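You operate a simulated robot arm through the tools that you are given. There is no shell and no other tool.

The job below is to be done with a simulated robot arm. You get a single attempt, and the scene is never put back.

JOB
Clamp the panel, sand its rough edge smooth and put the block back.
Fine: lock the fence knob and clamp before you sand; the panel stays against its fence.
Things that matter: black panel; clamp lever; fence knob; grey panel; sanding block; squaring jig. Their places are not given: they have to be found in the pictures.

Only the result counts: the job must be done as asked and must still hold three seconds after the hand-in. Knocking over, shifting, dropping, spilling or breaking anything else fails it.

ROBOT AND FRAMES
A 6-joint arm with a two-finger gripper, fixed in place. Base frame: the origin is on the floor under the middle of its stand, x ahead of it, y to its left, z up; the work surface is at about z = 79.3. Readings come in cm, rad, newtons and seconds.
It reaches about 141.7 cm from its shoulder. Its first joint turns from -2.897 to 2.897 rad. Payload 3.43 kg.
The tool frame sits at the grasp point between the pads (the TCP): z along the fingers, y along the line on which they close. The tips reach 2 cm beyond it. The gripper opens to 19 cm; its body begins 24.8 cm behind the TCP.
Orientation is told as [roll, pitch, yaw] about the base's x, y, z axes, in that order, counted from this pose: with the fingers straight down and closing along the base's y, the tool's x points along the base's -x, its y along +y and its z along -z.

CONTROLS
- The arm moves only by the tool apply_moves. Its arguments are lists of equal length, an entry for each row: "delta_pos": the shift along the base's x, y, z in m, a list of three; "delta_rot": the turn, a rotation vector about the base's x, y, z in rad, a list of three. In form: {"delta_pos": [[dx, dy, dz], ...], "delta_rot": [[rx, ry, rz], ...]}. A call has 1 to 20 rows; each row is the pose to reach, as a shift and turn from the pose commanded when the call began. "fingers" is the opening, from 0 (shut) to 1 (fully open), set as the call begins (left out, the last holds). Each row takes 0.2 s and may step no farther than 5 cm and 0.15 rad from the row before; otherwise, or with a gripper value out of range, the whole call is refused. A pose out of reach is approached as far as the arm can. The call stops where the force on the tool passes 40 N (or 10 N more than at its start, if that is more) or the arm is blocked; 0.2 s more then pass. Each finger travels about 15.3 cm/s and halts on what it meets, pressing with about 35 N; the grip force reading is that of the motor and also rises with nothing between the fingers. The clock runs only during rows and for 0.2 s after the last one: add rows that repeat a pose to give the fingers time. It gives the time, the measured TCP pose, the force on the tool (base axes), the opening and the grip force at its end, in the units of the frame above (readings bear some noise), with the torque about the TCP (base axes, N m) and any sound that the robot's microphone picked up.
- Cameras (640 x 400 px; columns grow to the right, rows downward): "scene" is fixed at [21.99, -49.87, 156.3]; the picture's right is [-0.62, -0.79, 0.00], its down [-0.65, 0.51, -0.57] and it looks along [0.45, -0.35, -0.82] (base axes); focal length 255 px, centre (320, 200). "wrist" rides on the gripper at [7, -0.8, -28.8] in the tool frame; the picture's right is [0.12, 0.99, 0.00], its down [-0.96, 0.12, -0.25] and it looks along [-0.25, 0.03, 0.97] (tool axes); focal length 261 px, centre (320, 200).
- get_image(camera): a new picture of that camera. The clock stands still meanwhile.
- move_column(by): moves the trunk up (or, below 0, down) by that many cm; the arm rides with it, the base frame stays. It gives what a move gives, with no picture.
- probe_pixels(camera, pixels): for up to 12 pixels [column, row] of the newest picture of that camera ("zoom" is the newest enlarged one), the place [x, y, z] in the base frame of the surface seen there, good to about 0.2 cm. The clock stands still meanwhile.
- close_up(camera, box): a new picture of the part [left, top, right, bottom] of that camera's present view, enlarged. The clock stands still meanwhile.
- job_done(): hands the job in; it is judged then, once.

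Open the gripper and draw the arm clear of the work before you hand the job in, unless the task says otherwise.

The tools are called after "Request:" by a JSON object that holds its "method" and its "body". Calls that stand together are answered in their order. apply_moves: Moves the arm, as the interface text tells. Its arguments: {"type":"object","properties":{"delta_pos":{"type":"array"},"delta_rot":{"type":"array"},"fingers":{"type":"number"}},"required":["delta_pos","delta_rot"]} The other tools are called the same way: move_column (by) moves the trunk up or down; get_image (camera) takes a picture; probe_pixels (camera, pixels) gives the place of the surface under pixels of a picture; close_up (camera, box) takes an enlarged picture of a part of a camera's view; job_done () hands the job in.

At the start:

```text
time: 0.0
eef_pos: [53.67, -40.97, 114.19]
ee_rot: [0.001, 0.001, 0.0]
contact_force: [0.5, 0.4, -0.6]
ft_torque: [0.01, 0.02, -0.02]
grip_width: 18.99
gripper_force: 0.1
trunk travel left (down, up): [-20.0, 24.0]
```

scene: 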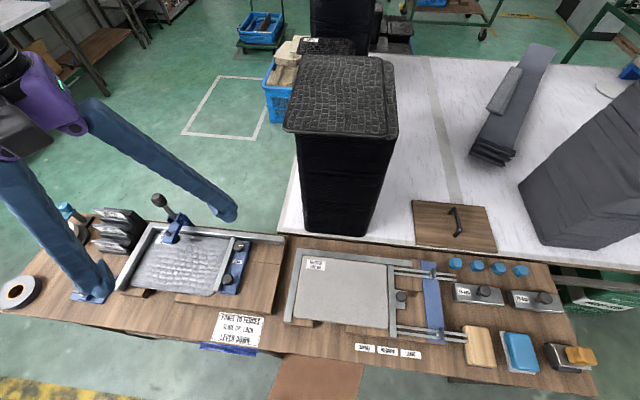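
wrist: 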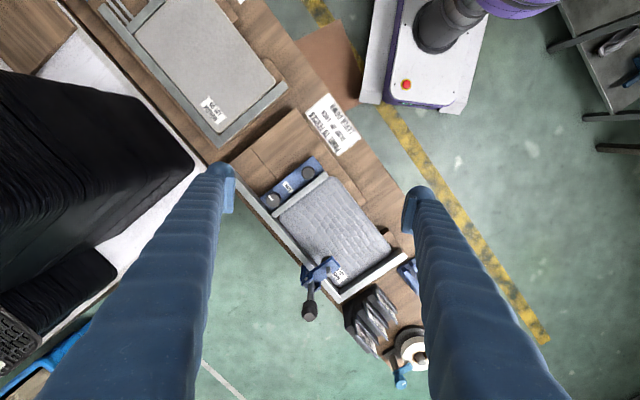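

The scene shows a workbench with two jigs (a panel on the left around (190,265), another around (340,290)), with blocks at right. I'll take close-ups to read the labels and details.

Request:
{"method": "close_up", "body": {"camera": "scene", "box": [90, 180, 300, 311]}}

Request:
{"method": "close_up", "body": {"camera": "scene", "box": [270, 230, 450, 343]}}

Request:
{"method": "close_up", "body": {"camera": "scene", "box": [400, 240, 610, 371]}}

Request:
{"method": "close_up", "body": {"camera": "scene", "box": [180, 290, 300, 365]}}

```text
3.05 times, centred on (195, 246) of scene
```

zoom: 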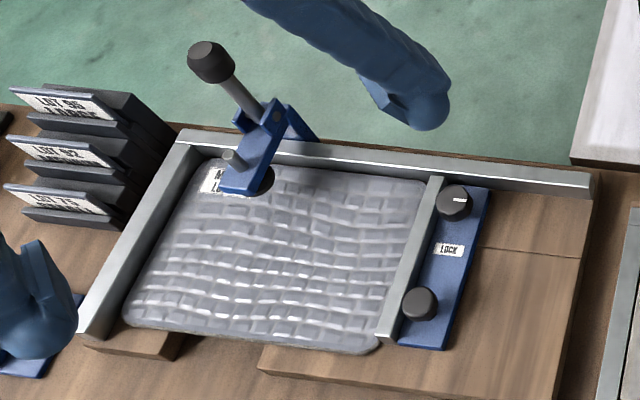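

```text
3.54 times, centred on (360, 286) of scene
```

zoom: 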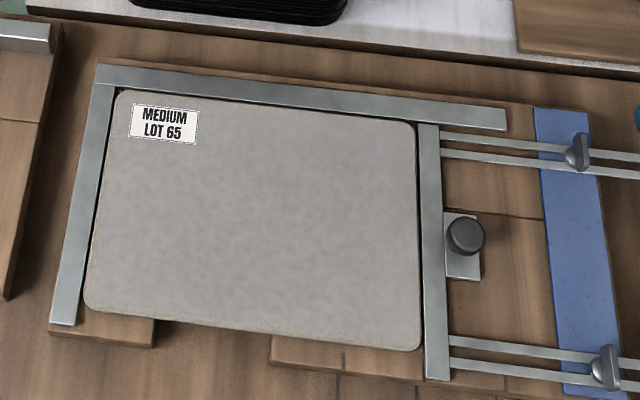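

```text
3.05 times, centred on (505, 306) of scene
```

zoom: 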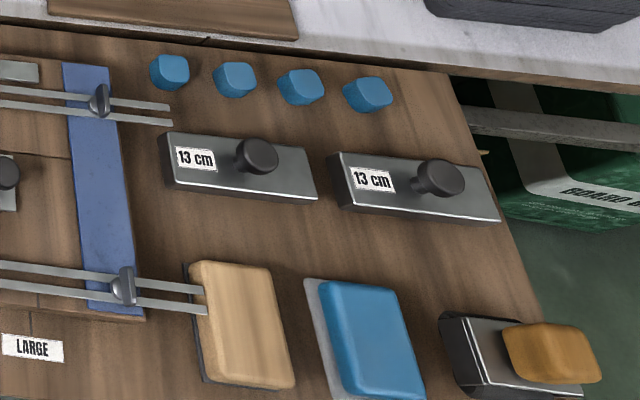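

```text
5.33 times, centred on (240, 328) of scene
```

zoom: 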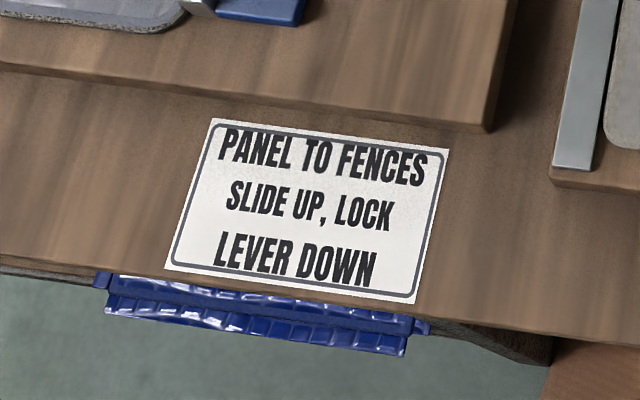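

The sign says "PANEL TO FENCES / SLIDE UP, LOCK / LEVER DOWN". I'll zoom in further on labels near (388,350), the clamp at (175,222), the knob block at (235,270), the lot rack at (115,230) and the blocks at right.

Request:
{"method": "close_up", "body": {"camera": "scene", "box": [345, 330, 435, 386]}}

Request:
{"method": "close_up", "body": {"camera": "scene", "box": [140, 185, 220, 235]}}

Request:
{"method": "close_up", "body": {"camera": "scene", "box": [200, 225, 300, 288]}}

Request:
{"method": "close_up", "body": {"camera": "scene", "box": [50, 195, 150, 258]}}

Request:
{"method": "close_up", "body": {"camera": "scene", "box": [450, 315, 610, 390]}}

Request:
{"method": "close_up", "body": {"camera": "scene", "box": [460, 20, 640, 180]}}

Request:
{"method": "close_up", "body": {"camera": "wrist", "box": [240, 130, 440, 330]}}

```text
7.11 times, centred on (390, 358) of scene
```

zoom: 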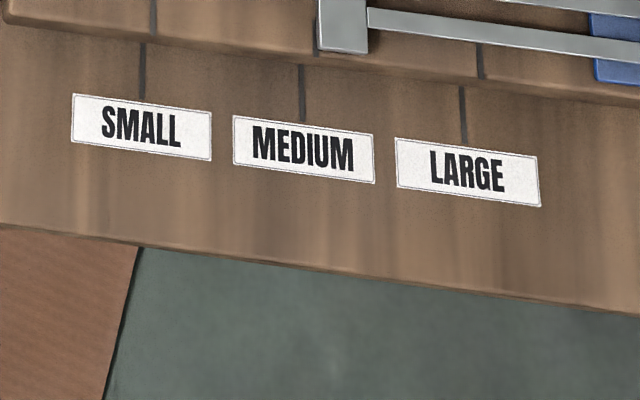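

```text
8.00 times, centred on (180, 210) of scene
```

zoom: 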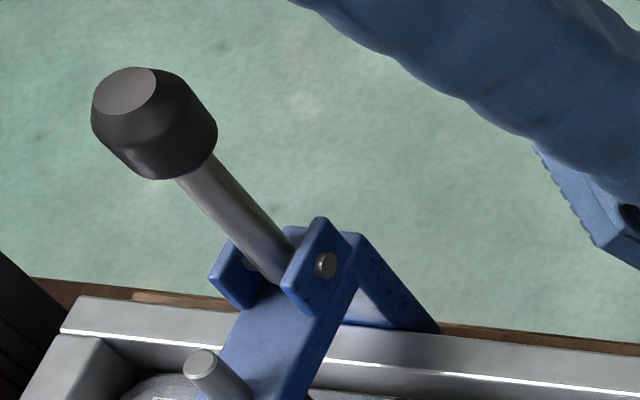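

```text
6.35 times, centred on (250, 256) of scene
```

zoom: 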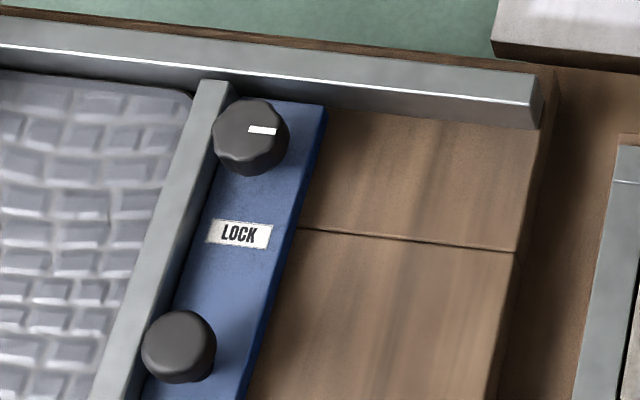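

```text
6.35 times, centred on (100, 226) of scene
```

zoom: 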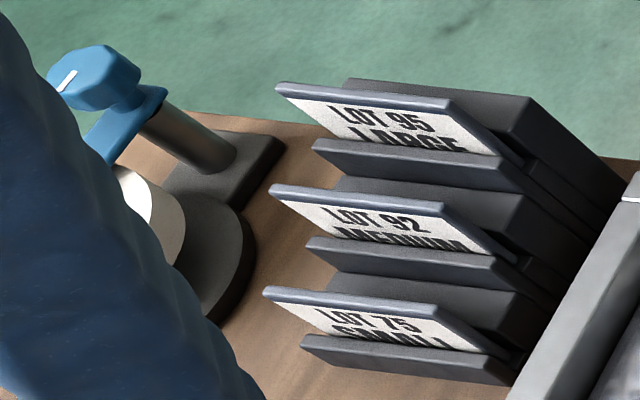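

```text
4.00 times, centred on (530, 352) of scene
```

zoom: 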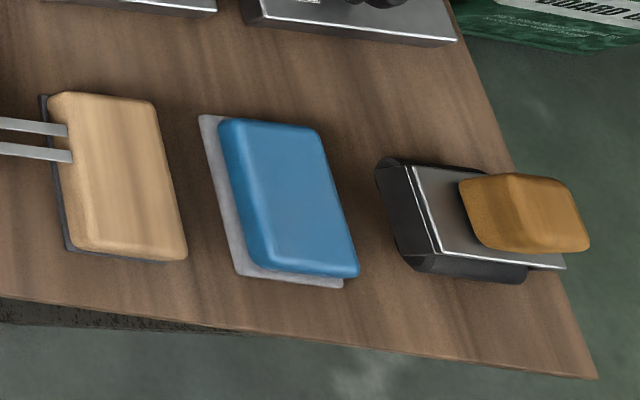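

```text
2.50 times, centred on (550, 100) of scene
```

zoom: 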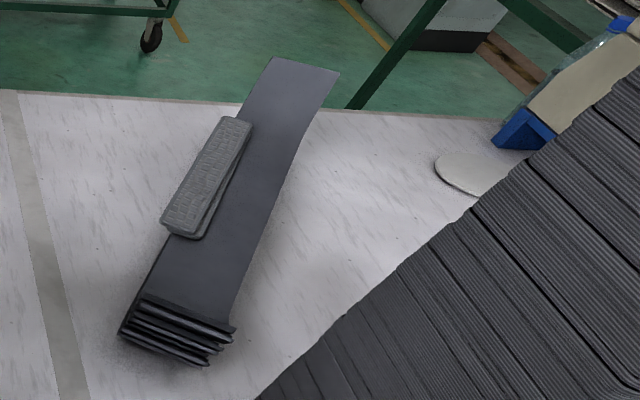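

```text
2.00 times, centred on (340, 230) of wrist
```

zoom: 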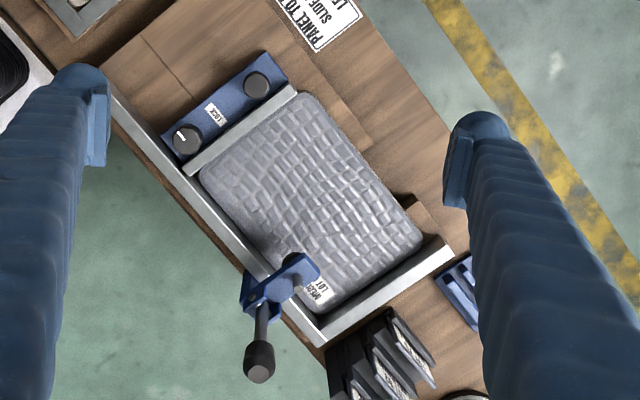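

The left jig has a lever clamp and a blue sliding fence with a LOCK knob; the right jig has sliding rods. I'll probe key points in the scene picture to get a map.

Request:
{"method": "get_image", "body": {"camera": "scene"}}

Request:
{"method": "probe_pixels", "body": {"camera": "scene", "pixels": [[156, 201], [178, 228], [150, 229], [283, 238], [121, 288], [240, 246], [230, 278], [233, 258], [134, 290], [214, 295], [232, 238], [218, 291]]}}

Request:
{"method": "probe_pixels", "body": {"camera": "scene", "pixels": [[302, 252], [408, 265], [287, 318], [385, 326], [387, 266], [401, 297], [431, 268], [436, 335], [480, 345], [521, 352], [578, 356], [558, 357]]}}

Request:
{"method": "probe_pixels", "body": {"camera": "scene", "pixels": [[478, 293], [540, 299], [486, 292], [545, 298], [454, 264], [520, 270], [344, 90], [340, 225], [510, 90], [460, 215], [240, 328], [90, 290]]}}

```text
taken
```

scene: 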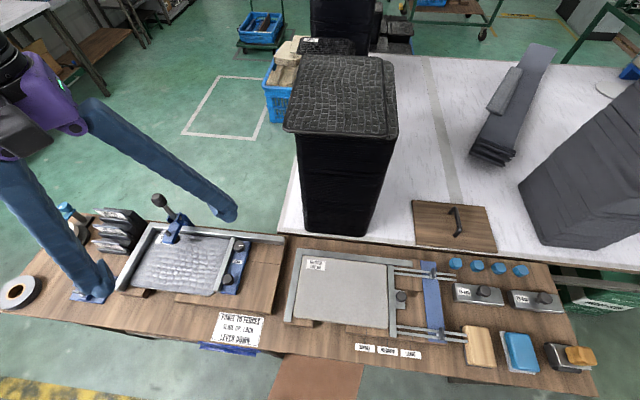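

```text
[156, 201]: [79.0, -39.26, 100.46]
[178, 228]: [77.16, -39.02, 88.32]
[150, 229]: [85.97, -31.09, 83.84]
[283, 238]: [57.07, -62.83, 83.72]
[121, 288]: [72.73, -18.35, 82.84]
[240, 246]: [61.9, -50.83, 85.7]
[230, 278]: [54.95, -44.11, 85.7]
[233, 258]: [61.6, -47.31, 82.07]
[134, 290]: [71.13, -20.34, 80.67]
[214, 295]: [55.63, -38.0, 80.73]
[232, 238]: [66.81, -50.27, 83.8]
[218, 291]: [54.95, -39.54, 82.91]
```

```text
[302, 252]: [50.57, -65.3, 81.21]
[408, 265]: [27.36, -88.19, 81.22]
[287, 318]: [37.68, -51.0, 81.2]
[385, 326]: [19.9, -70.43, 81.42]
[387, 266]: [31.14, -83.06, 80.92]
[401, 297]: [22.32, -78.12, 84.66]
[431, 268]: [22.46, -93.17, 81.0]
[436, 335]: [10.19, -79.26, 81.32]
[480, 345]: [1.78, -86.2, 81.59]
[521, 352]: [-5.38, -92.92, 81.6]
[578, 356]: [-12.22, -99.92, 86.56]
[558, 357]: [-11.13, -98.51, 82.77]
```

```text
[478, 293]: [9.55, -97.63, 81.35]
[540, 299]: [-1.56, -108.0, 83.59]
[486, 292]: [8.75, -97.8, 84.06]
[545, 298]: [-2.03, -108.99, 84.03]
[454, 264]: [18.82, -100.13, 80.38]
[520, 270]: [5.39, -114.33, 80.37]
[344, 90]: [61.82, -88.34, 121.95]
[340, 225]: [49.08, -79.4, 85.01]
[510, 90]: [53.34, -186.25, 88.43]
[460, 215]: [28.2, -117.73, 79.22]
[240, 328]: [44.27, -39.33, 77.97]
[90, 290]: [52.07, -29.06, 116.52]
```

Let me zoom on the wrist view of the left jig to read the label and check the edges and the gap between the fence and panel.

Request:
{"method": "close_up", "body": {"camera": "wrist", "box": [290, 240, 370, 290]}}

Request:
{"method": "close_up", "body": {"camera": "wrist", "box": [240, 145, 340, 207]}}

Request:
{"method": "close_up", "body": {"camera": "wrist", "box": [320, 160, 440, 300]}}

Request:
{"method": "close_up", "body": {"camera": "wrist", "box": [70, 0, 310, 150]}}

Request:
{"method": "close_up", "body": {"camera": "scene", "box": [110, 255, 250, 343]}}

```text
8.00 times, centred on (330, 265) of wrist
```

zoom: 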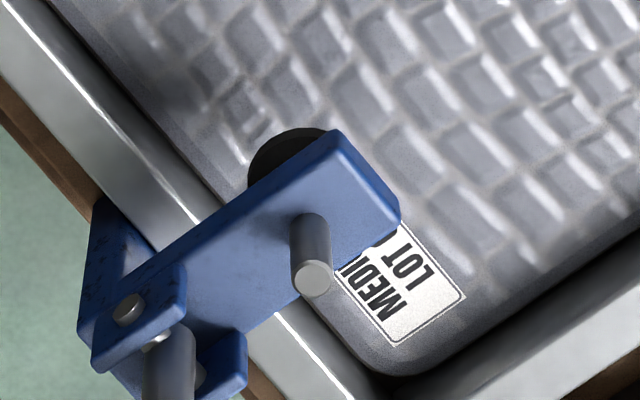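

```text
6.40 times, centred on (290, 176) of wrist
```

zoom: 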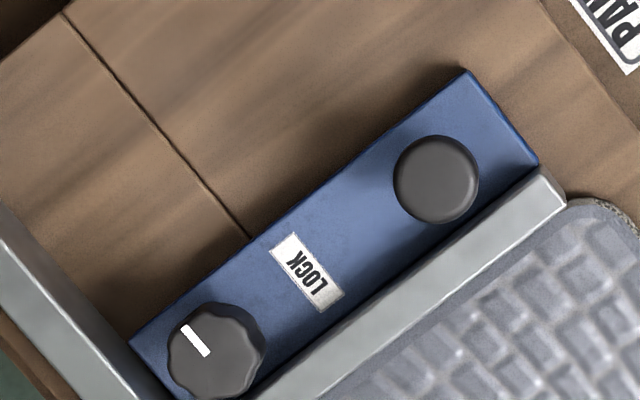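

```text
2.86 times, centred on (380, 230) of wrist
```

zoom: 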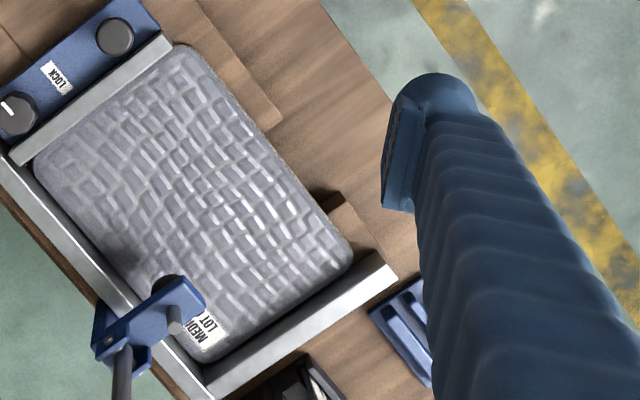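

```text
2.67 times, centred on (190, 75) of wrist
```

zoom: 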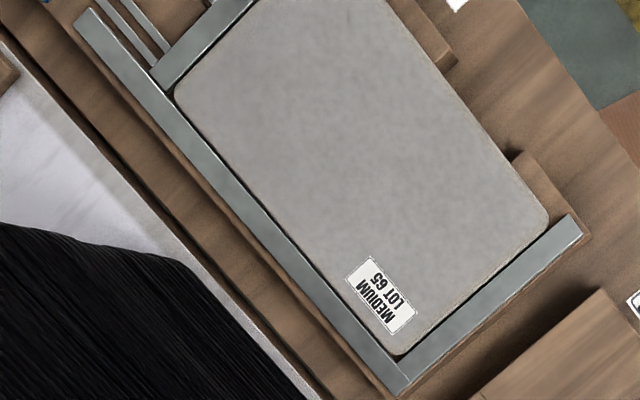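

```text
4.55 times, centred on (180, 299) of scene
```

zoom: 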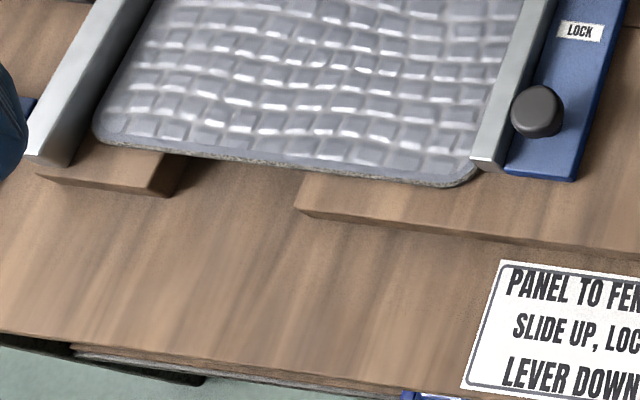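

The left panel's near edge (zoom 100–470, 140–185) looks speckled/rough. I'll probe the tall black stack's corners for obstacle avoidance and other nearby items before moving.

Request:
{"method": "get_image", "body": {"camera": "wrist"}}

Request:
{"method": "probe_pixels", "body": {"camera": "scene", "pixels": [[303, 58], [393, 58], [288, 130], [394, 135], [306, 228], [368, 235], [545, 240], [524, 185], [636, 90], [452, 220], [412, 203], [498, 250]]}}

Request:
{"method": "probe_pixels", "body": {"camera": "wrist", "pixels": [[310, 312], [318, 270], [275, 200], [297, 186], [309, 166], [380, 245], [345, 285], [320, 180], [290, 215], [407, 275], [375, 320], [343, 297]]}}

```text
taken
```

wrist: 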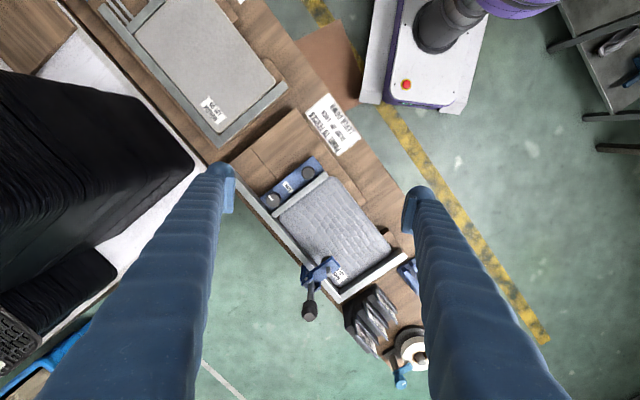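

```text
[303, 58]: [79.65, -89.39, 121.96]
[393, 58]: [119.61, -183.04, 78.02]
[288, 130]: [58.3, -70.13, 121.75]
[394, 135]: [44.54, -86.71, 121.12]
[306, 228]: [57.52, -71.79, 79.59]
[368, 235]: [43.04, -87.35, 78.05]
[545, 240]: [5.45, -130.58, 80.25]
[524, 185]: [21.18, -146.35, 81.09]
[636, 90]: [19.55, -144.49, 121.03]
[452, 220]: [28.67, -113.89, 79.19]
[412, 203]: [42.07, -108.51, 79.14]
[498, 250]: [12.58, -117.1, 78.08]
```

```text
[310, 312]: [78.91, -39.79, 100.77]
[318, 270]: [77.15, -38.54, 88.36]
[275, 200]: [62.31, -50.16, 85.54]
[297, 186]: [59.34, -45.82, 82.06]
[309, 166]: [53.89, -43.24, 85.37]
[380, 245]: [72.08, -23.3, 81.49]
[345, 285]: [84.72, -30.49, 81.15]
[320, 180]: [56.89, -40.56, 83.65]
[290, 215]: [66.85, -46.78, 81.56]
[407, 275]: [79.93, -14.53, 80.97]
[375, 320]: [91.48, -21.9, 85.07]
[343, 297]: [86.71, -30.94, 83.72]
```

The black stack occupies roughly (44–80, -70…-106) up to z=122. I'll move the arm clear of it toward the right end of the bench with a yaw of -0.9 to view the blocks from above.

Request:
{"method": "apply_moves", "body": {"delta_pos": [[-0.037, -0.03, 0], [-0.074, -0.06, 0], [-0.111, -0.09, 0], [-0.148, -0.12, 0], [-0.185, -0.15, 0], [-0.222, -0.18, 0], [-0.259, -0.21, 0], [-0.296, -0.24, 0], [-0.333, -0.27, 0], [-0.37, -0.3, 0], [-0.407, -0.33, 0], [-0.444, -0.36, 0], [-0.48, -0.39, 0]], "delta_rot": [[0, 0, -0.07], [0, 0, -0.14], [0, 0, -0.21], [0, 0, -0.28], [0, 0, -0.35], [0, 0, -0.42], [0, 0, -0.49], [0, 0, -0.56], [0, 0, -0.63], [0, 0, -0.7], [0, 0, -0.77], [0, 0, -0.84], [0, 0, -0.9]]}}

Request:
{"method": "get_image", "body": {"camera": "wrist"}}

Request:
{"method": "get_image", "body": {"camera": "scene"}}

```text
time: 2.8
eef_pos: [5.71, -80.1, 114.16]
ee_rot: [0.0, -0.002, -0.9]
contact_force: [-0.1, -0.2, -0.6]
ft_torque: [0.0, -0.1, 0.02]
grip_width: 19.0
gripper_force: 0.1
trunk travel left (down, up): [-20.0, 24.0]
```

```text
taken
```

wrist: 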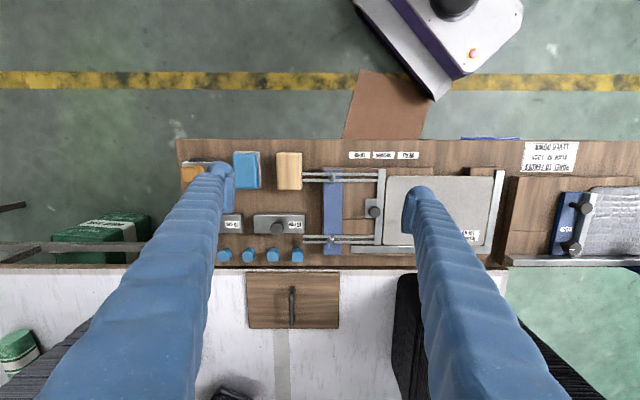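

```text
taken
```

scene: 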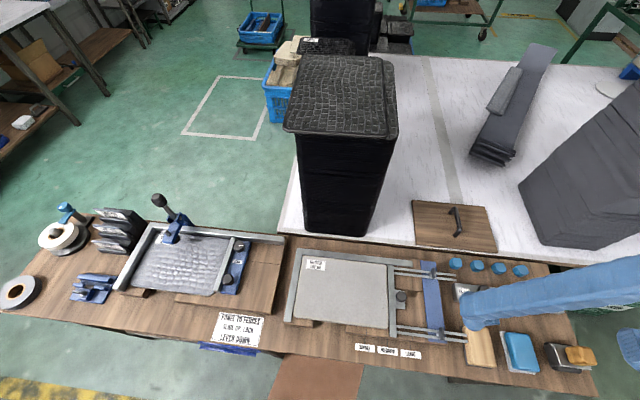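

Now the view is bench-aligned. I'll zoom on the blocks at wrist (180–300,145–200), on the left side of the scene now unobstructed, and on the right jig.

Request:
{"method": "close_up", "body": {"camera": "wrist", "box": [170, 135, 310, 222]}}

Request:
{"method": "close_up", "body": {"camera": "scene", "box": [0, 185, 160, 315]}}

Request:
{"method": "close_up", "body": {"camera": "wrist", "box": [300, 140, 520, 277]}}

Request:
{"method": "close_up", "body": {"camera": "scene", "box": [100, 230, 250, 324]}}

Request:
{"method": "close_up", "body": {"camera": "scene", "box": [275, 290, 405, 371]}}

```text
4.57 times, centred on (240, 178) of wrist
```

zoom: 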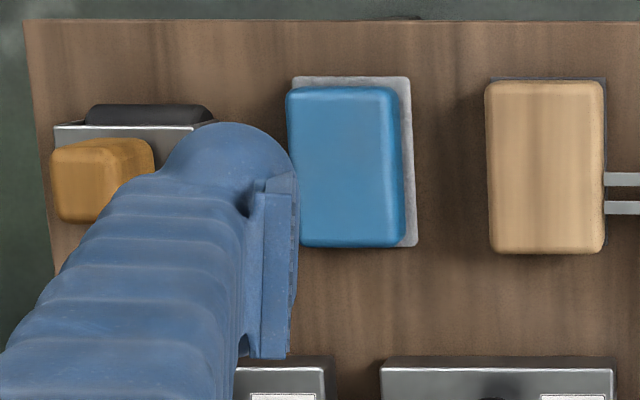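

```text
3.08 times, centred on (80, 250) of scene
```

zoom: 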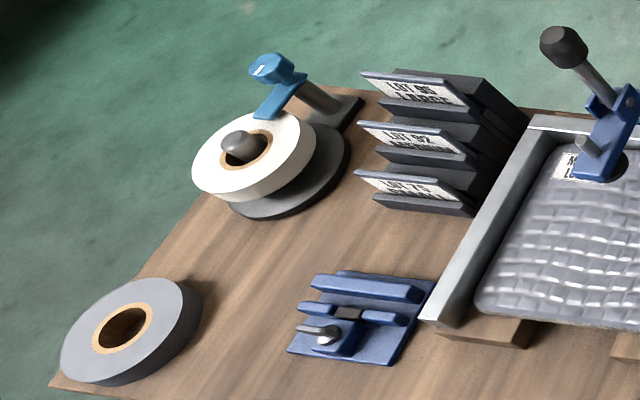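

```text
2.91 times, centred on (410, 208) of wrist
```

zoom: 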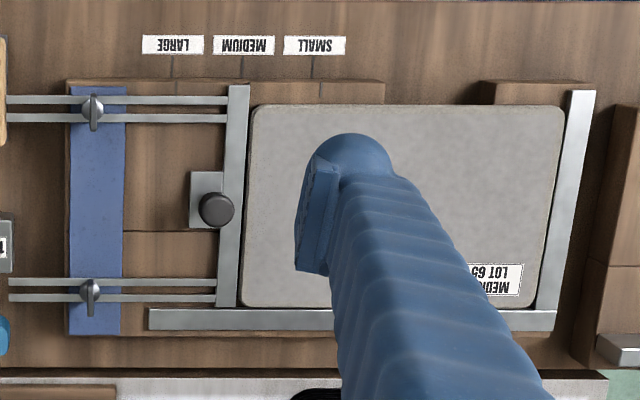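

```text
4.26 times, centred on (175, 277) of scene
```

zoom: 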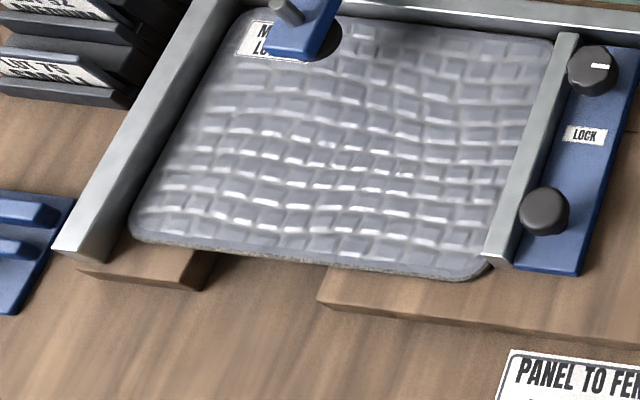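

```text
4.92 times, centred on (340, 330) of scene
```

zoom: 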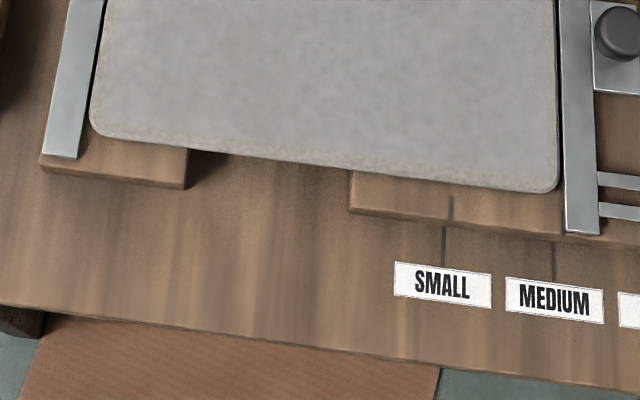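

Two jigs: left with lever and LOCK knob (rough-edged panel), right with a measuring slide. I need a closer look at the three block candidates at wrist (185,170), (247,168), (289,168), so I move over them and lower.

Request:
{"method": "apply_moves", "body": {"delta_pos": [[-0.022, -0.022, -0.03], [-0.044, -0.045, -0.06], [-0.066, -0.067, -0.09], [-0.088, -0.09, -0.12], [-0.11, -0.112, -0.15], [-0.133, -0.135, -0.18]], "delta_rot": [[0, 0, 0], [0, 0, 0], [0, 0, 0], [0, 0, 0], [0, 0, 0], [0, 0, 0]]}}

Request:
{"method": "get_image", "body": {"camera": "wrist"}}

```text
time: 4.2
eef_pos: [-7.71, -93.72, 96.28]
ee_rot: [0.001, 0.0, -0.9]
contact_force: [-0.6, 0.8, 0.0]
ft_torque: [-0.07, 0.0, -0.01]
grip_width: 19.01
gripper_force: 0.1
trunk travel left (down, up): [-20.0, 24.0]
```

```text
taken
```

wrist: 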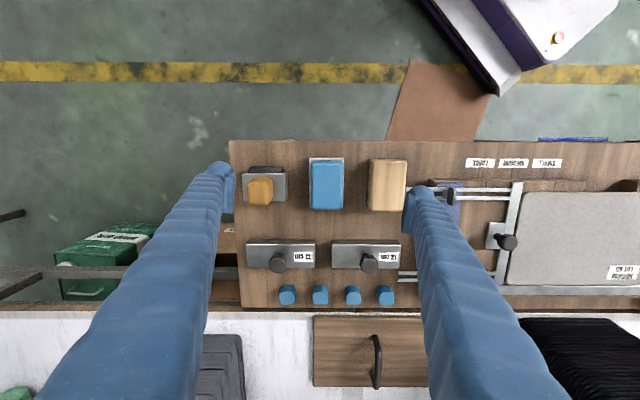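

The three blocks are between the fingers now at (263,187), (326,185) and (388,185). I'll zoom in and probe heights.

Request:
{"method": "close_up", "body": {"camera": "wrist", "box": [230, 140, 420, 259]}}

Request:
{"method": "probe_pixels", "body": {"camera": "wrist", "pixels": [[260, 191], [281, 180], [265, 170], [327, 183], [340, 165], [312, 160], [388, 183], [374, 162], [280, 225], [300, 248], [369, 262], [352, 295]]}}

Request:
{"method": "close_up", "body": {"camera": "scene", "box": [455, 315, 605, 390]}}

```text
3.36 times, centred on (325, 200) of wrist
```

zoom: 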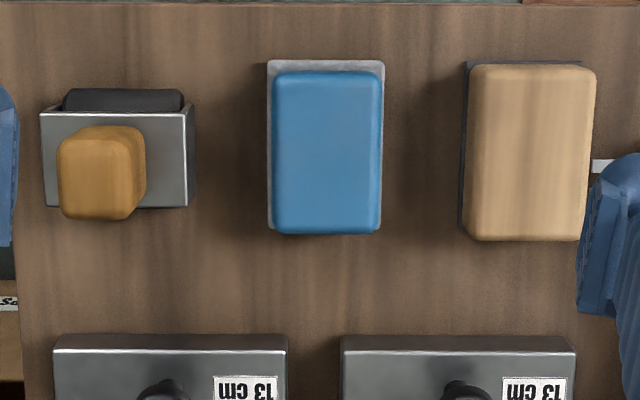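

```text
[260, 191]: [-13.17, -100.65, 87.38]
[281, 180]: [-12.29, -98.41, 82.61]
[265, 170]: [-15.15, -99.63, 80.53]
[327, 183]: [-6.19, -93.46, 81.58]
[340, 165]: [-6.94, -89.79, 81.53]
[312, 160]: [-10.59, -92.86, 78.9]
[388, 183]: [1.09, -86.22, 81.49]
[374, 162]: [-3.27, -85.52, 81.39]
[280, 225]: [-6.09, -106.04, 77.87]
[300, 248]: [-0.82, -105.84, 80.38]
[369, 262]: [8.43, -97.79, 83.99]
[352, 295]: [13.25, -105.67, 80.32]
```

```text
4.27 times, centred on (530, 352) of scene
```

zoom: 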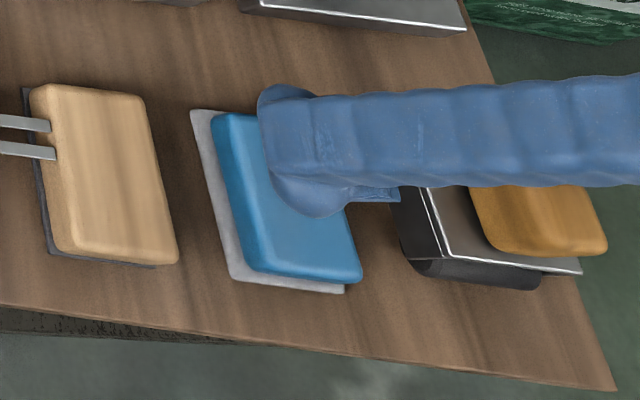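

I'll zoom strongly at each block's edge to see the abrasive layer.

Request:
{"method": "close_up", "body": {"camera": "wrist", "box": [365, 152, 415, 215]}}

Request:
{"method": "close_up", "body": {"camera": "wrist", "box": [305, 152, 350, 215]}}

Request:
{"method": "close_up", "body": {"camera": "wrist", "box": [236, 160, 296, 210]}}

Request:
{"method": "close_up", "body": {"camera": "scene", "box": [540, 335, 605, 380]}}

Request:
{"method": "close_up", "body": {"camera": "scene", "box": [460, 320, 505, 380]}}

Request:
{"method": "close_up", "body": {"camera": "scene", "box": [496, 325, 546, 380]}}

```text
6.35 times, centred on (390, 184) of wrist
```

zoom: 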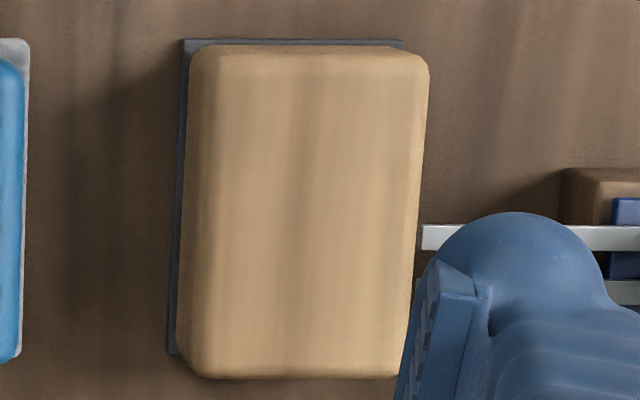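

```text
6.35 times, centred on (328, 184) of wrist
```

zoom: 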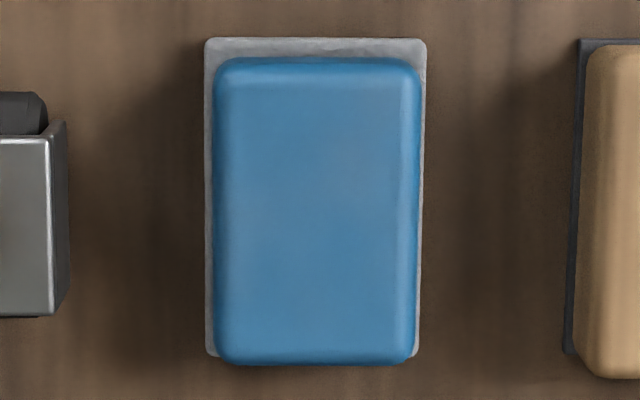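

```text
8.00 times, centred on (266, 185) of wrist
```

zoom: 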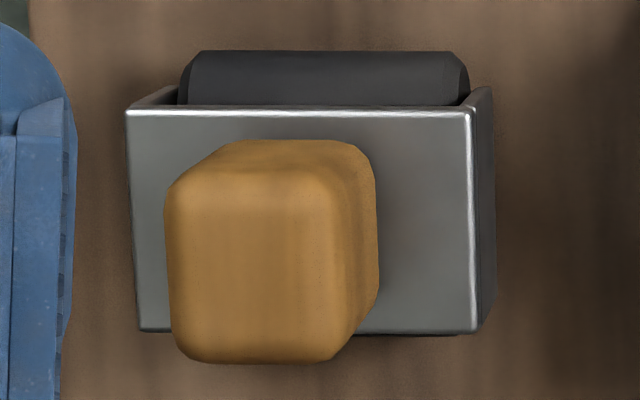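

```text
8.89 times, centred on (572, 358) of scene
```

zoom: 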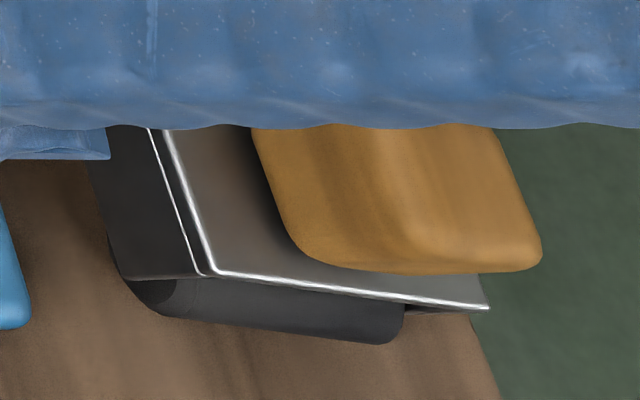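

```text
6.67 times, centred on (482, 350) of scene
```

zoom: 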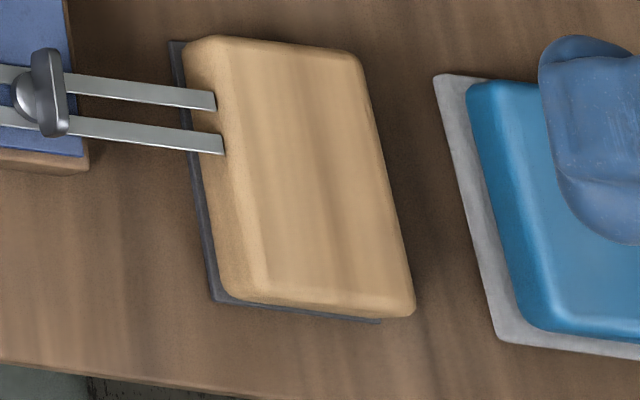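

```text
7.27 times, centred on (521, 352) of scene
```

zoom: 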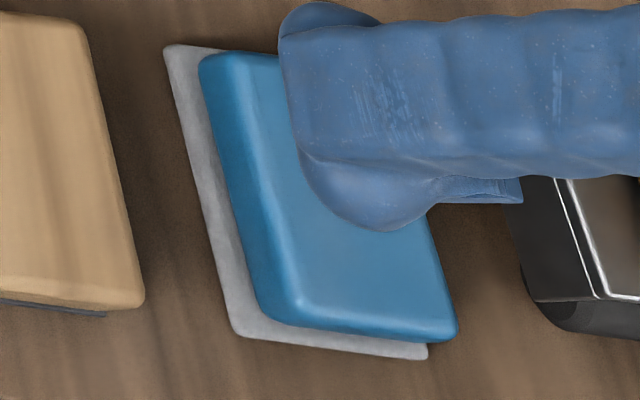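

I judge the tan wooden block on the dark abrasive sheet at (388,185) to be the sanding block (the blue one sits on soft felt, the metal one has a roller). Next I go to the left jig for a closer inspection of panel, fences, knob and lever.

Request:
{"method": "apply_moves", "body": {"delta_pos": [[0.034, 0.031, 0.012], [0.069, 0.062, 0.024], [0.103, 0.093, 0.036], [0.138, 0.123, 0.048], [0.173, 0.154, 0.06], [0.207, 0.185, 0.07], [0.242, 0.216, 0.08], [0.277, 0.247, 0.09], [0.311, 0.278, 0.1], [0.346, 0.309, 0.11], [0.38, 0.34, 0.12], [0.415, 0.371, 0.13], [0.449, 0.401, 0.14], [0.484, 0.432, 0.15], [0.519, 0.463, 0.16], [0.553, 0.494, 0.17], [0.588, 0.525, 0.18], [0.622, 0.556, 0.187], [0.657, 0.587, 0.187]], "delta_rot": [[0, 0, 0.01], [0, 0, 0.02], [0, 0, 0.03], [0, 0, 0.04], [0, 0, 0.05], [0, 0, 0.06], [0, 0, 0.07], [0, 0, 0.08], [0, 0, 0.09], [0, 0, 0.1], [0, 0, 0.11], [0, 0, 0.12], [0, 0, 0.13], [0, 0, 0.14], [0, 0, 0.15], [0, 0, 0.155], [0, 0, 0.16], [0, 0, 0.16], [0, 0, 0.16]]}}

Request:
{"method": "get_image", "body": {"camera": "wrist"}}

Request:
{"method": "get_image", "body": {"camera": "scene"}}

```text
time: 8.2
eef_pos: [58.32, -34.78, 115.04]
ee_rot: [-0.001, 0.004, -0.74]
contact_force: [0.0, 0.8, 0.4]
ft_torque: [-0.04, 0.05, 0.04]
grip_width: 18.96
gripper_force: 0.2
trunk travel left (down, up): [-20.0, 24.0]
```

```text
taken
```

wrist: 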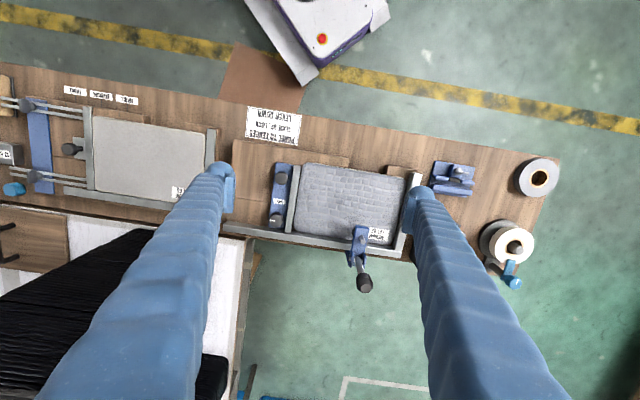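

```text
taken
```

scene: 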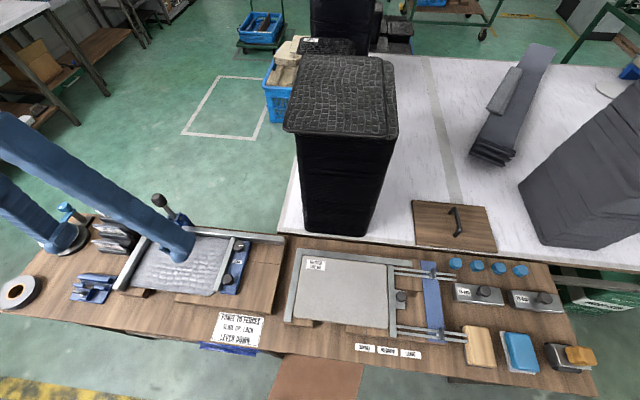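

Now zoom on the panel edges, slider gap, knob, and clamp.

Request:
{"method": "close_up", "body": {"camera": "wrist", "box": [260, 150, 420, 250]}}

Request:
{"method": "close_up", "body": {"camera": "wrist", "box": [255, 155, 325, 199]}}

Request:
{"method": "close_up", "body": {"camera": "wrist", "box": [255, 195, 325, 239]}}

Request:
{"method": "close_up", "body": {"camera": "wrist", "box": [340, 155, 420, 205]}}

Request:
{"method": "close_up", "body": {"camera": "wrist", "box": [335, 215, 415, 265]}}

Request:
{"method": "close_up", "body": {"camera": "wrist", "box": [85, 100, 215, 181]}}

```text
4.00 times, centred on (340, 200) of wrist
```

zoom: 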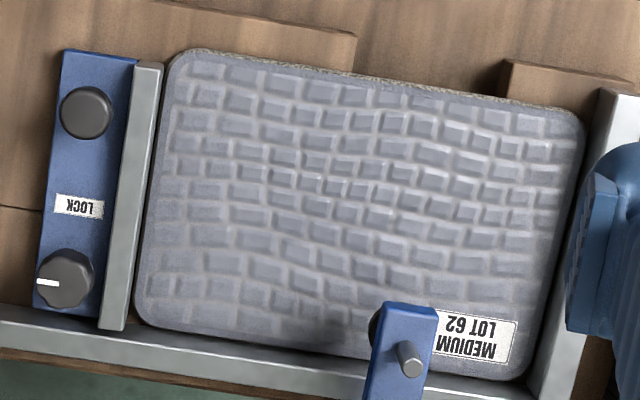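

```text
9.09 times, centred on (290, 177) of wrist
```

zoom: 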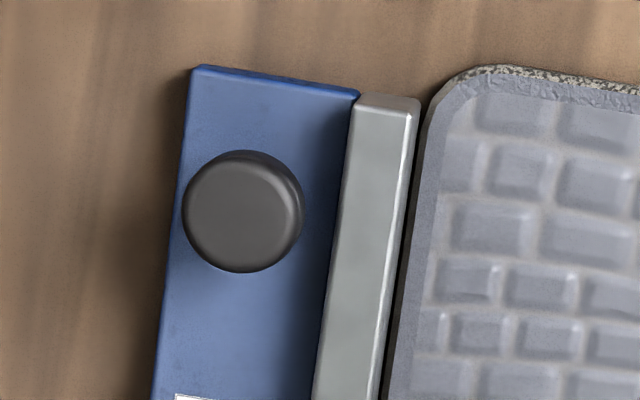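

```text
9.09 times, centred on (290, 217) of wrist
```

zoom: 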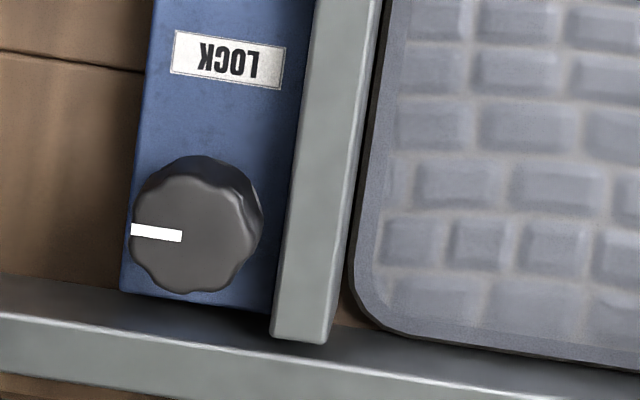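

```text
8.00 times, centred on (380, 180) of wrist
```

zoom: 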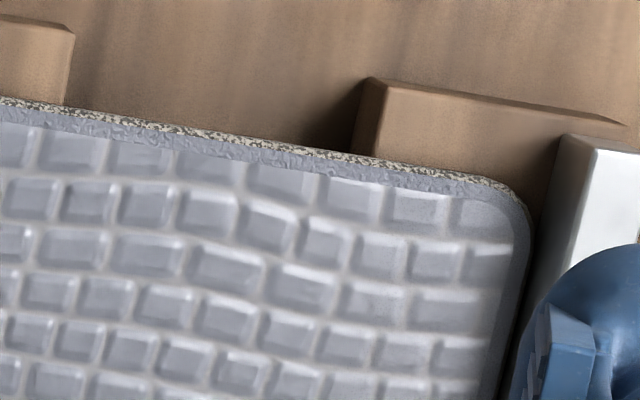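

```text
8.00 times, centred on (375, 240) of wrist
```

zoom: 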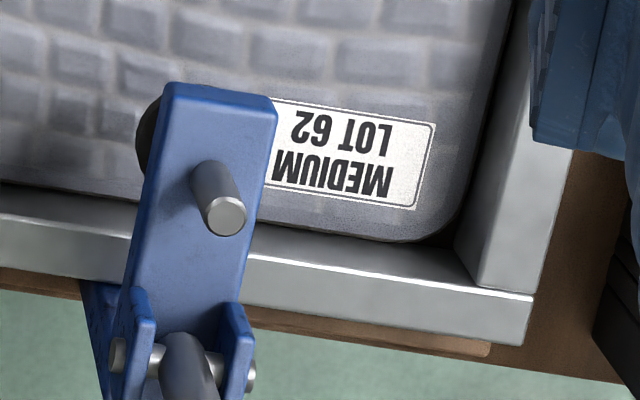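

```text
4.92 times, centred on (150, 140) of wrist
```

zoom: 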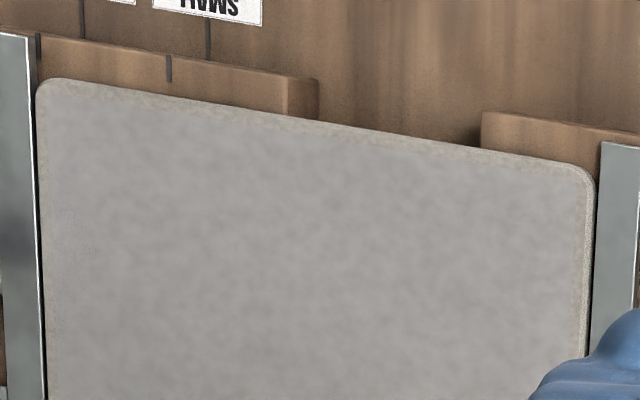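

The left panel is "MEDIUM LOT 62" with a crumbly near edge; the right panel's edge is clean. Now I'll probe precise points of the slider, knob, rails, and lever.

Request:
{"method": "close_up", "body": {"camera": "wrist", "box": [335, 215, 395, 300]}}

Request:
{"method": "probe_pixels", "body": {"camera": "zoom", "pixels": [[320, 320], [320, 280], [310, 250], [305, 225], [300, 200], [290, 170], [330, 345], [285, 110], [300, 130], [345, 170], [270, 165], [320, 360]]}}

```text
4.71 times, centred on (365, 258) of wrist
```

zoom: 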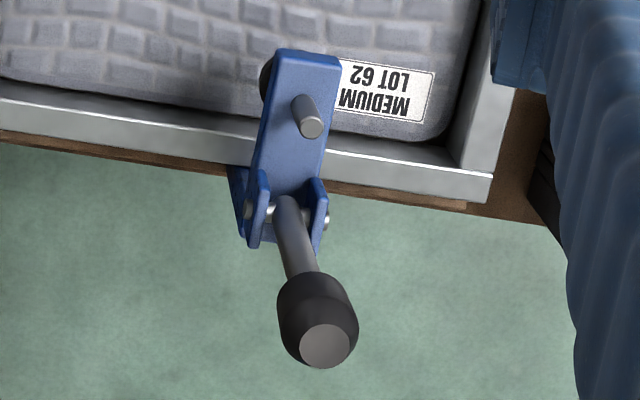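

```text
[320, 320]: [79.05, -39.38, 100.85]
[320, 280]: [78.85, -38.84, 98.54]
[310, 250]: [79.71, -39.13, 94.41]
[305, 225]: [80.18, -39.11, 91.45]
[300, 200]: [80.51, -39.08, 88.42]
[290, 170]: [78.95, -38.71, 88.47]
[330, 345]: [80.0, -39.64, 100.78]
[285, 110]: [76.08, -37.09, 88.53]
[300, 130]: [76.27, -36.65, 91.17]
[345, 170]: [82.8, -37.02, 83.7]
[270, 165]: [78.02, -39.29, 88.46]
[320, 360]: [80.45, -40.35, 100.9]
```

The handle stands nearly vertical at (80,-39.5) from z≈88 to 101. I'll zoom the scene camera on the clamp and probe pad/arm heights, plus probe the slider and rails for gaps.

Request:
{"method": "close_up", "body": {"camera": "scene", "box": [140, 188, 200, 250]}}

Request:
{"method": "probe_pixels", "body": {"camera": "zoom", "pixels": [[320, 270], [350, 330], [300, 330], [360, 300], [400, 230], [280, 150], [180, 80], [340, 190], [420, 200], [320, 300]]}}

```text
6.45 times, centred on (170, 219) of scene
```

zoom: 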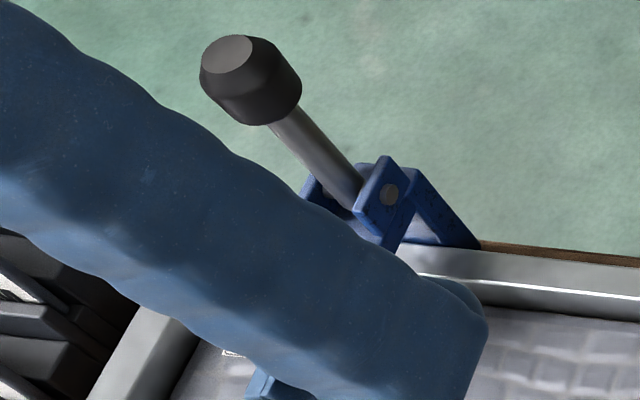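

```text
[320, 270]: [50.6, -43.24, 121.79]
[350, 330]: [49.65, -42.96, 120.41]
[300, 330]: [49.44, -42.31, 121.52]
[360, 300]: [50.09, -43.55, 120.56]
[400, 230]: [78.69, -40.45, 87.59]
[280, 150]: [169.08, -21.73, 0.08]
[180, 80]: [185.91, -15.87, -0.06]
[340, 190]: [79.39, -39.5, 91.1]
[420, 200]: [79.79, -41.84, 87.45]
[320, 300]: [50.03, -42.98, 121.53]
```

The finger obstructs the scene view. I'll back the arm toward the robot and tilt the tool outward by 0.6 rad for a lower-angle look at the clamp, fence and rough edge.

Request:
{"method": "apply_moves", "body": {"delta_pos": [[-0.024, 0.031, -0.01], [-0.048, 0.062, -0.02], [-0.072, 0.093, -0.03], [-0.096, 0.124, -0.04], [-0.12, 0.155, -0.05]], "delta_rot": [[-0.081, -0.089, 0], [-0.162, -0.177, 0], [-0.243, -0.266, 0], [-0.323, -0.354, 0], [-0.404, -0.443, 0]]}}

Request:
{"method": "get_image", "body": {"camera": "wrist"}}

Request:
{"method": "get_image", "body": {"camera": "scene"}}

```text
time: 9.4
eef_pos: [49.76, -19.54, 112.89]
ee_rot: [-0.026, -0.58, -0.706]
contact_force: [0.8, -1.6, 0.1]
ft_torque: [0.19, 0.23, -0.16]
grip_width: 19.02
gripper_force: 0.1
out of reach, approached as far as the arm can: row 5
trunk travel left (down, up): [-20.0, 24.0]
```

```text
taken
```

wrist: 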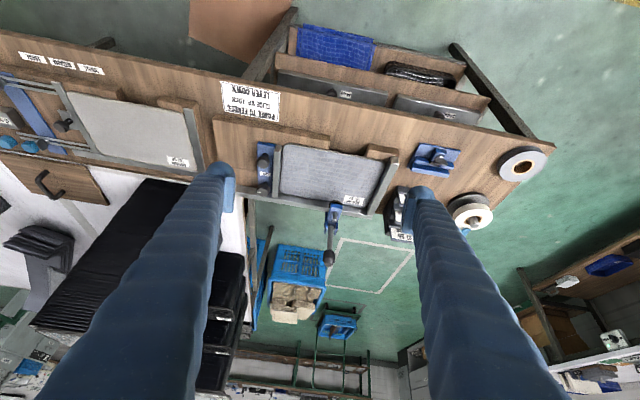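

```text
taken
```

scene: 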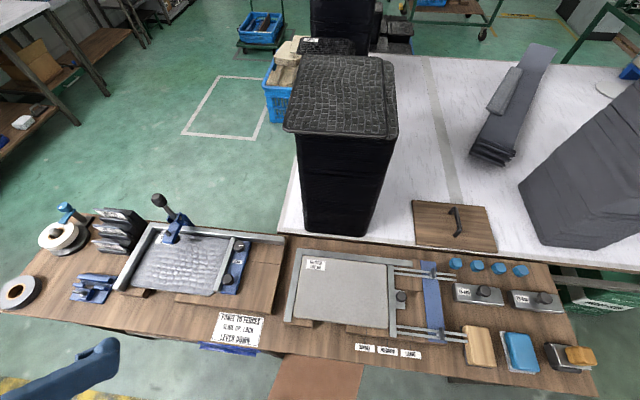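

The tilted view works (row 5 reached the arm's limit near the base). I'll zoom on the clamp, the jig, and probe.

Request:
{"method": "close_up", "body": {"camera": "wrist", "box": [240, 130, 400, 270]}}

Request:
{"method": "close_up", "body": {"camera": "wrist", "box": [305, 190, 365, 270]}}

Request:
{"method": "close_up", "body": {"camera": "scene", "box": [140, 188, 200, 250]}}

Request:
{"method": "probe_pixels", "body": {"camera": "zoom", "pixels": [[400, 330], [380, 360], [300, 300], [260, 290], [380, 300], [330, 190], [430, 330], [400, 185], [360, 180], [440, 200], [230, 60], [190, 70]]}}

```text
2.86 times, centred on (320, 200) of wrist
```

zoom: 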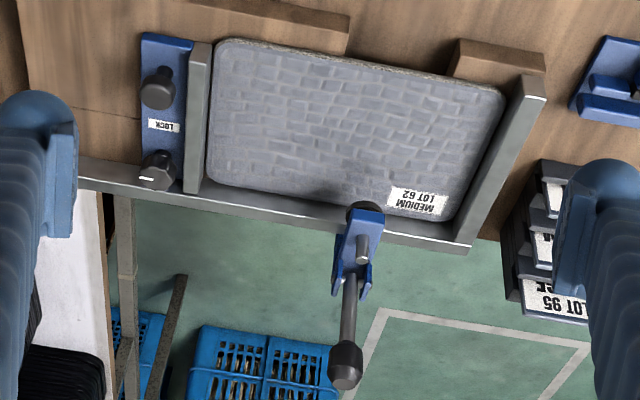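

```text
5.00 times, centred on (335, 230) of wrist
```

zoom: 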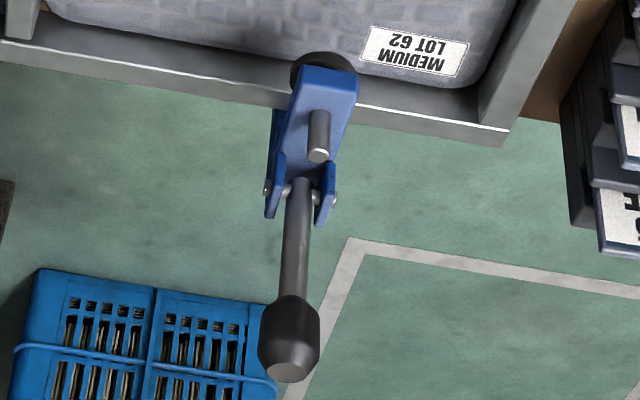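

```text
6.45 times, centred on (170, 219) of scene
```

zoom: 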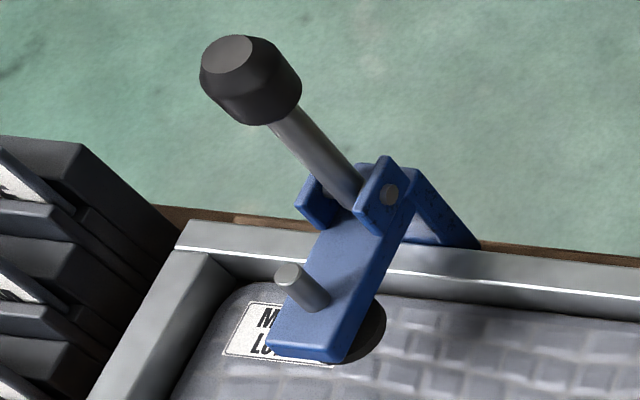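

```text
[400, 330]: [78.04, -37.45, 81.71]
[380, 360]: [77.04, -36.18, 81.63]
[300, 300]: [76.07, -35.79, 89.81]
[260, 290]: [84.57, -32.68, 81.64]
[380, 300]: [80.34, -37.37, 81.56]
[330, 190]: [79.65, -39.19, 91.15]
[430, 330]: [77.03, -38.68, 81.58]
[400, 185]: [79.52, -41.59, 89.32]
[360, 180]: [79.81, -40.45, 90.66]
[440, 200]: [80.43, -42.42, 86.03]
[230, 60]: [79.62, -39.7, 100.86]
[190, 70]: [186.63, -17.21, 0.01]
```

The lever pivots on a pin along the bench axis; the handle is upright so "down" must swing it outward (away from the panel). Now I'll probe gaps between panel and fences/slider using a zoomed view.

Request:
{"method": "close_up", "body": {"camera": "wrist", "box": [250, 130, 400, 224]}}

Request:
{"method": "probe_pixels", "body": {"camera": "zoom", "pixels": [[170, 60], [160, 160], [150, 250], [182, 60], [174, 160], [165, 250], [190, 100], [180, 200], [575, 160], [535, 260], [548, 180], [515, 270]]}}

Request:
{"method": "probe_pixels", "body": {"camera": "zoom", "pixels": [[250, 285], [250, 300], [250, 310], [460, 330], [460, 345], [460, 352], [300, 70], [300, 64], [480, 105], [480, 98], [60, 30], [100, 100]]}}

```text
4.26 times, centred on (325, 177) of wrist
```

zoom: 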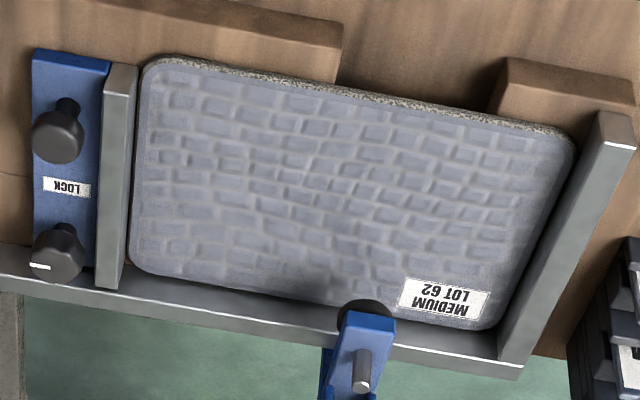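

```text
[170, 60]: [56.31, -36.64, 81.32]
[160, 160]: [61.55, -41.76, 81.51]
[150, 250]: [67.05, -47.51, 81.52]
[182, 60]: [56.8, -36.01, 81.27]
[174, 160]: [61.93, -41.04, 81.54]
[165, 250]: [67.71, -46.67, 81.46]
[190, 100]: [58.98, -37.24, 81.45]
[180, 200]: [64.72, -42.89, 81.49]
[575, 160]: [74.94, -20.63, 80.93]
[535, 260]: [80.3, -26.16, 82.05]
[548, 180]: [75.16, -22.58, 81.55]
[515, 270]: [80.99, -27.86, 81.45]
```

```text
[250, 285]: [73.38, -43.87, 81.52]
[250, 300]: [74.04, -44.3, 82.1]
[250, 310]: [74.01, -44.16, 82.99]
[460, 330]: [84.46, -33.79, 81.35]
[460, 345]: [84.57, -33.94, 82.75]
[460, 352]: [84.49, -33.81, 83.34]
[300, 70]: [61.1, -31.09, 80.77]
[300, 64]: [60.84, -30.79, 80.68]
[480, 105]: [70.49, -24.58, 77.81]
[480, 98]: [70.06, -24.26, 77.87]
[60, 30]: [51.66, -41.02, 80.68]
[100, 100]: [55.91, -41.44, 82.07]
```

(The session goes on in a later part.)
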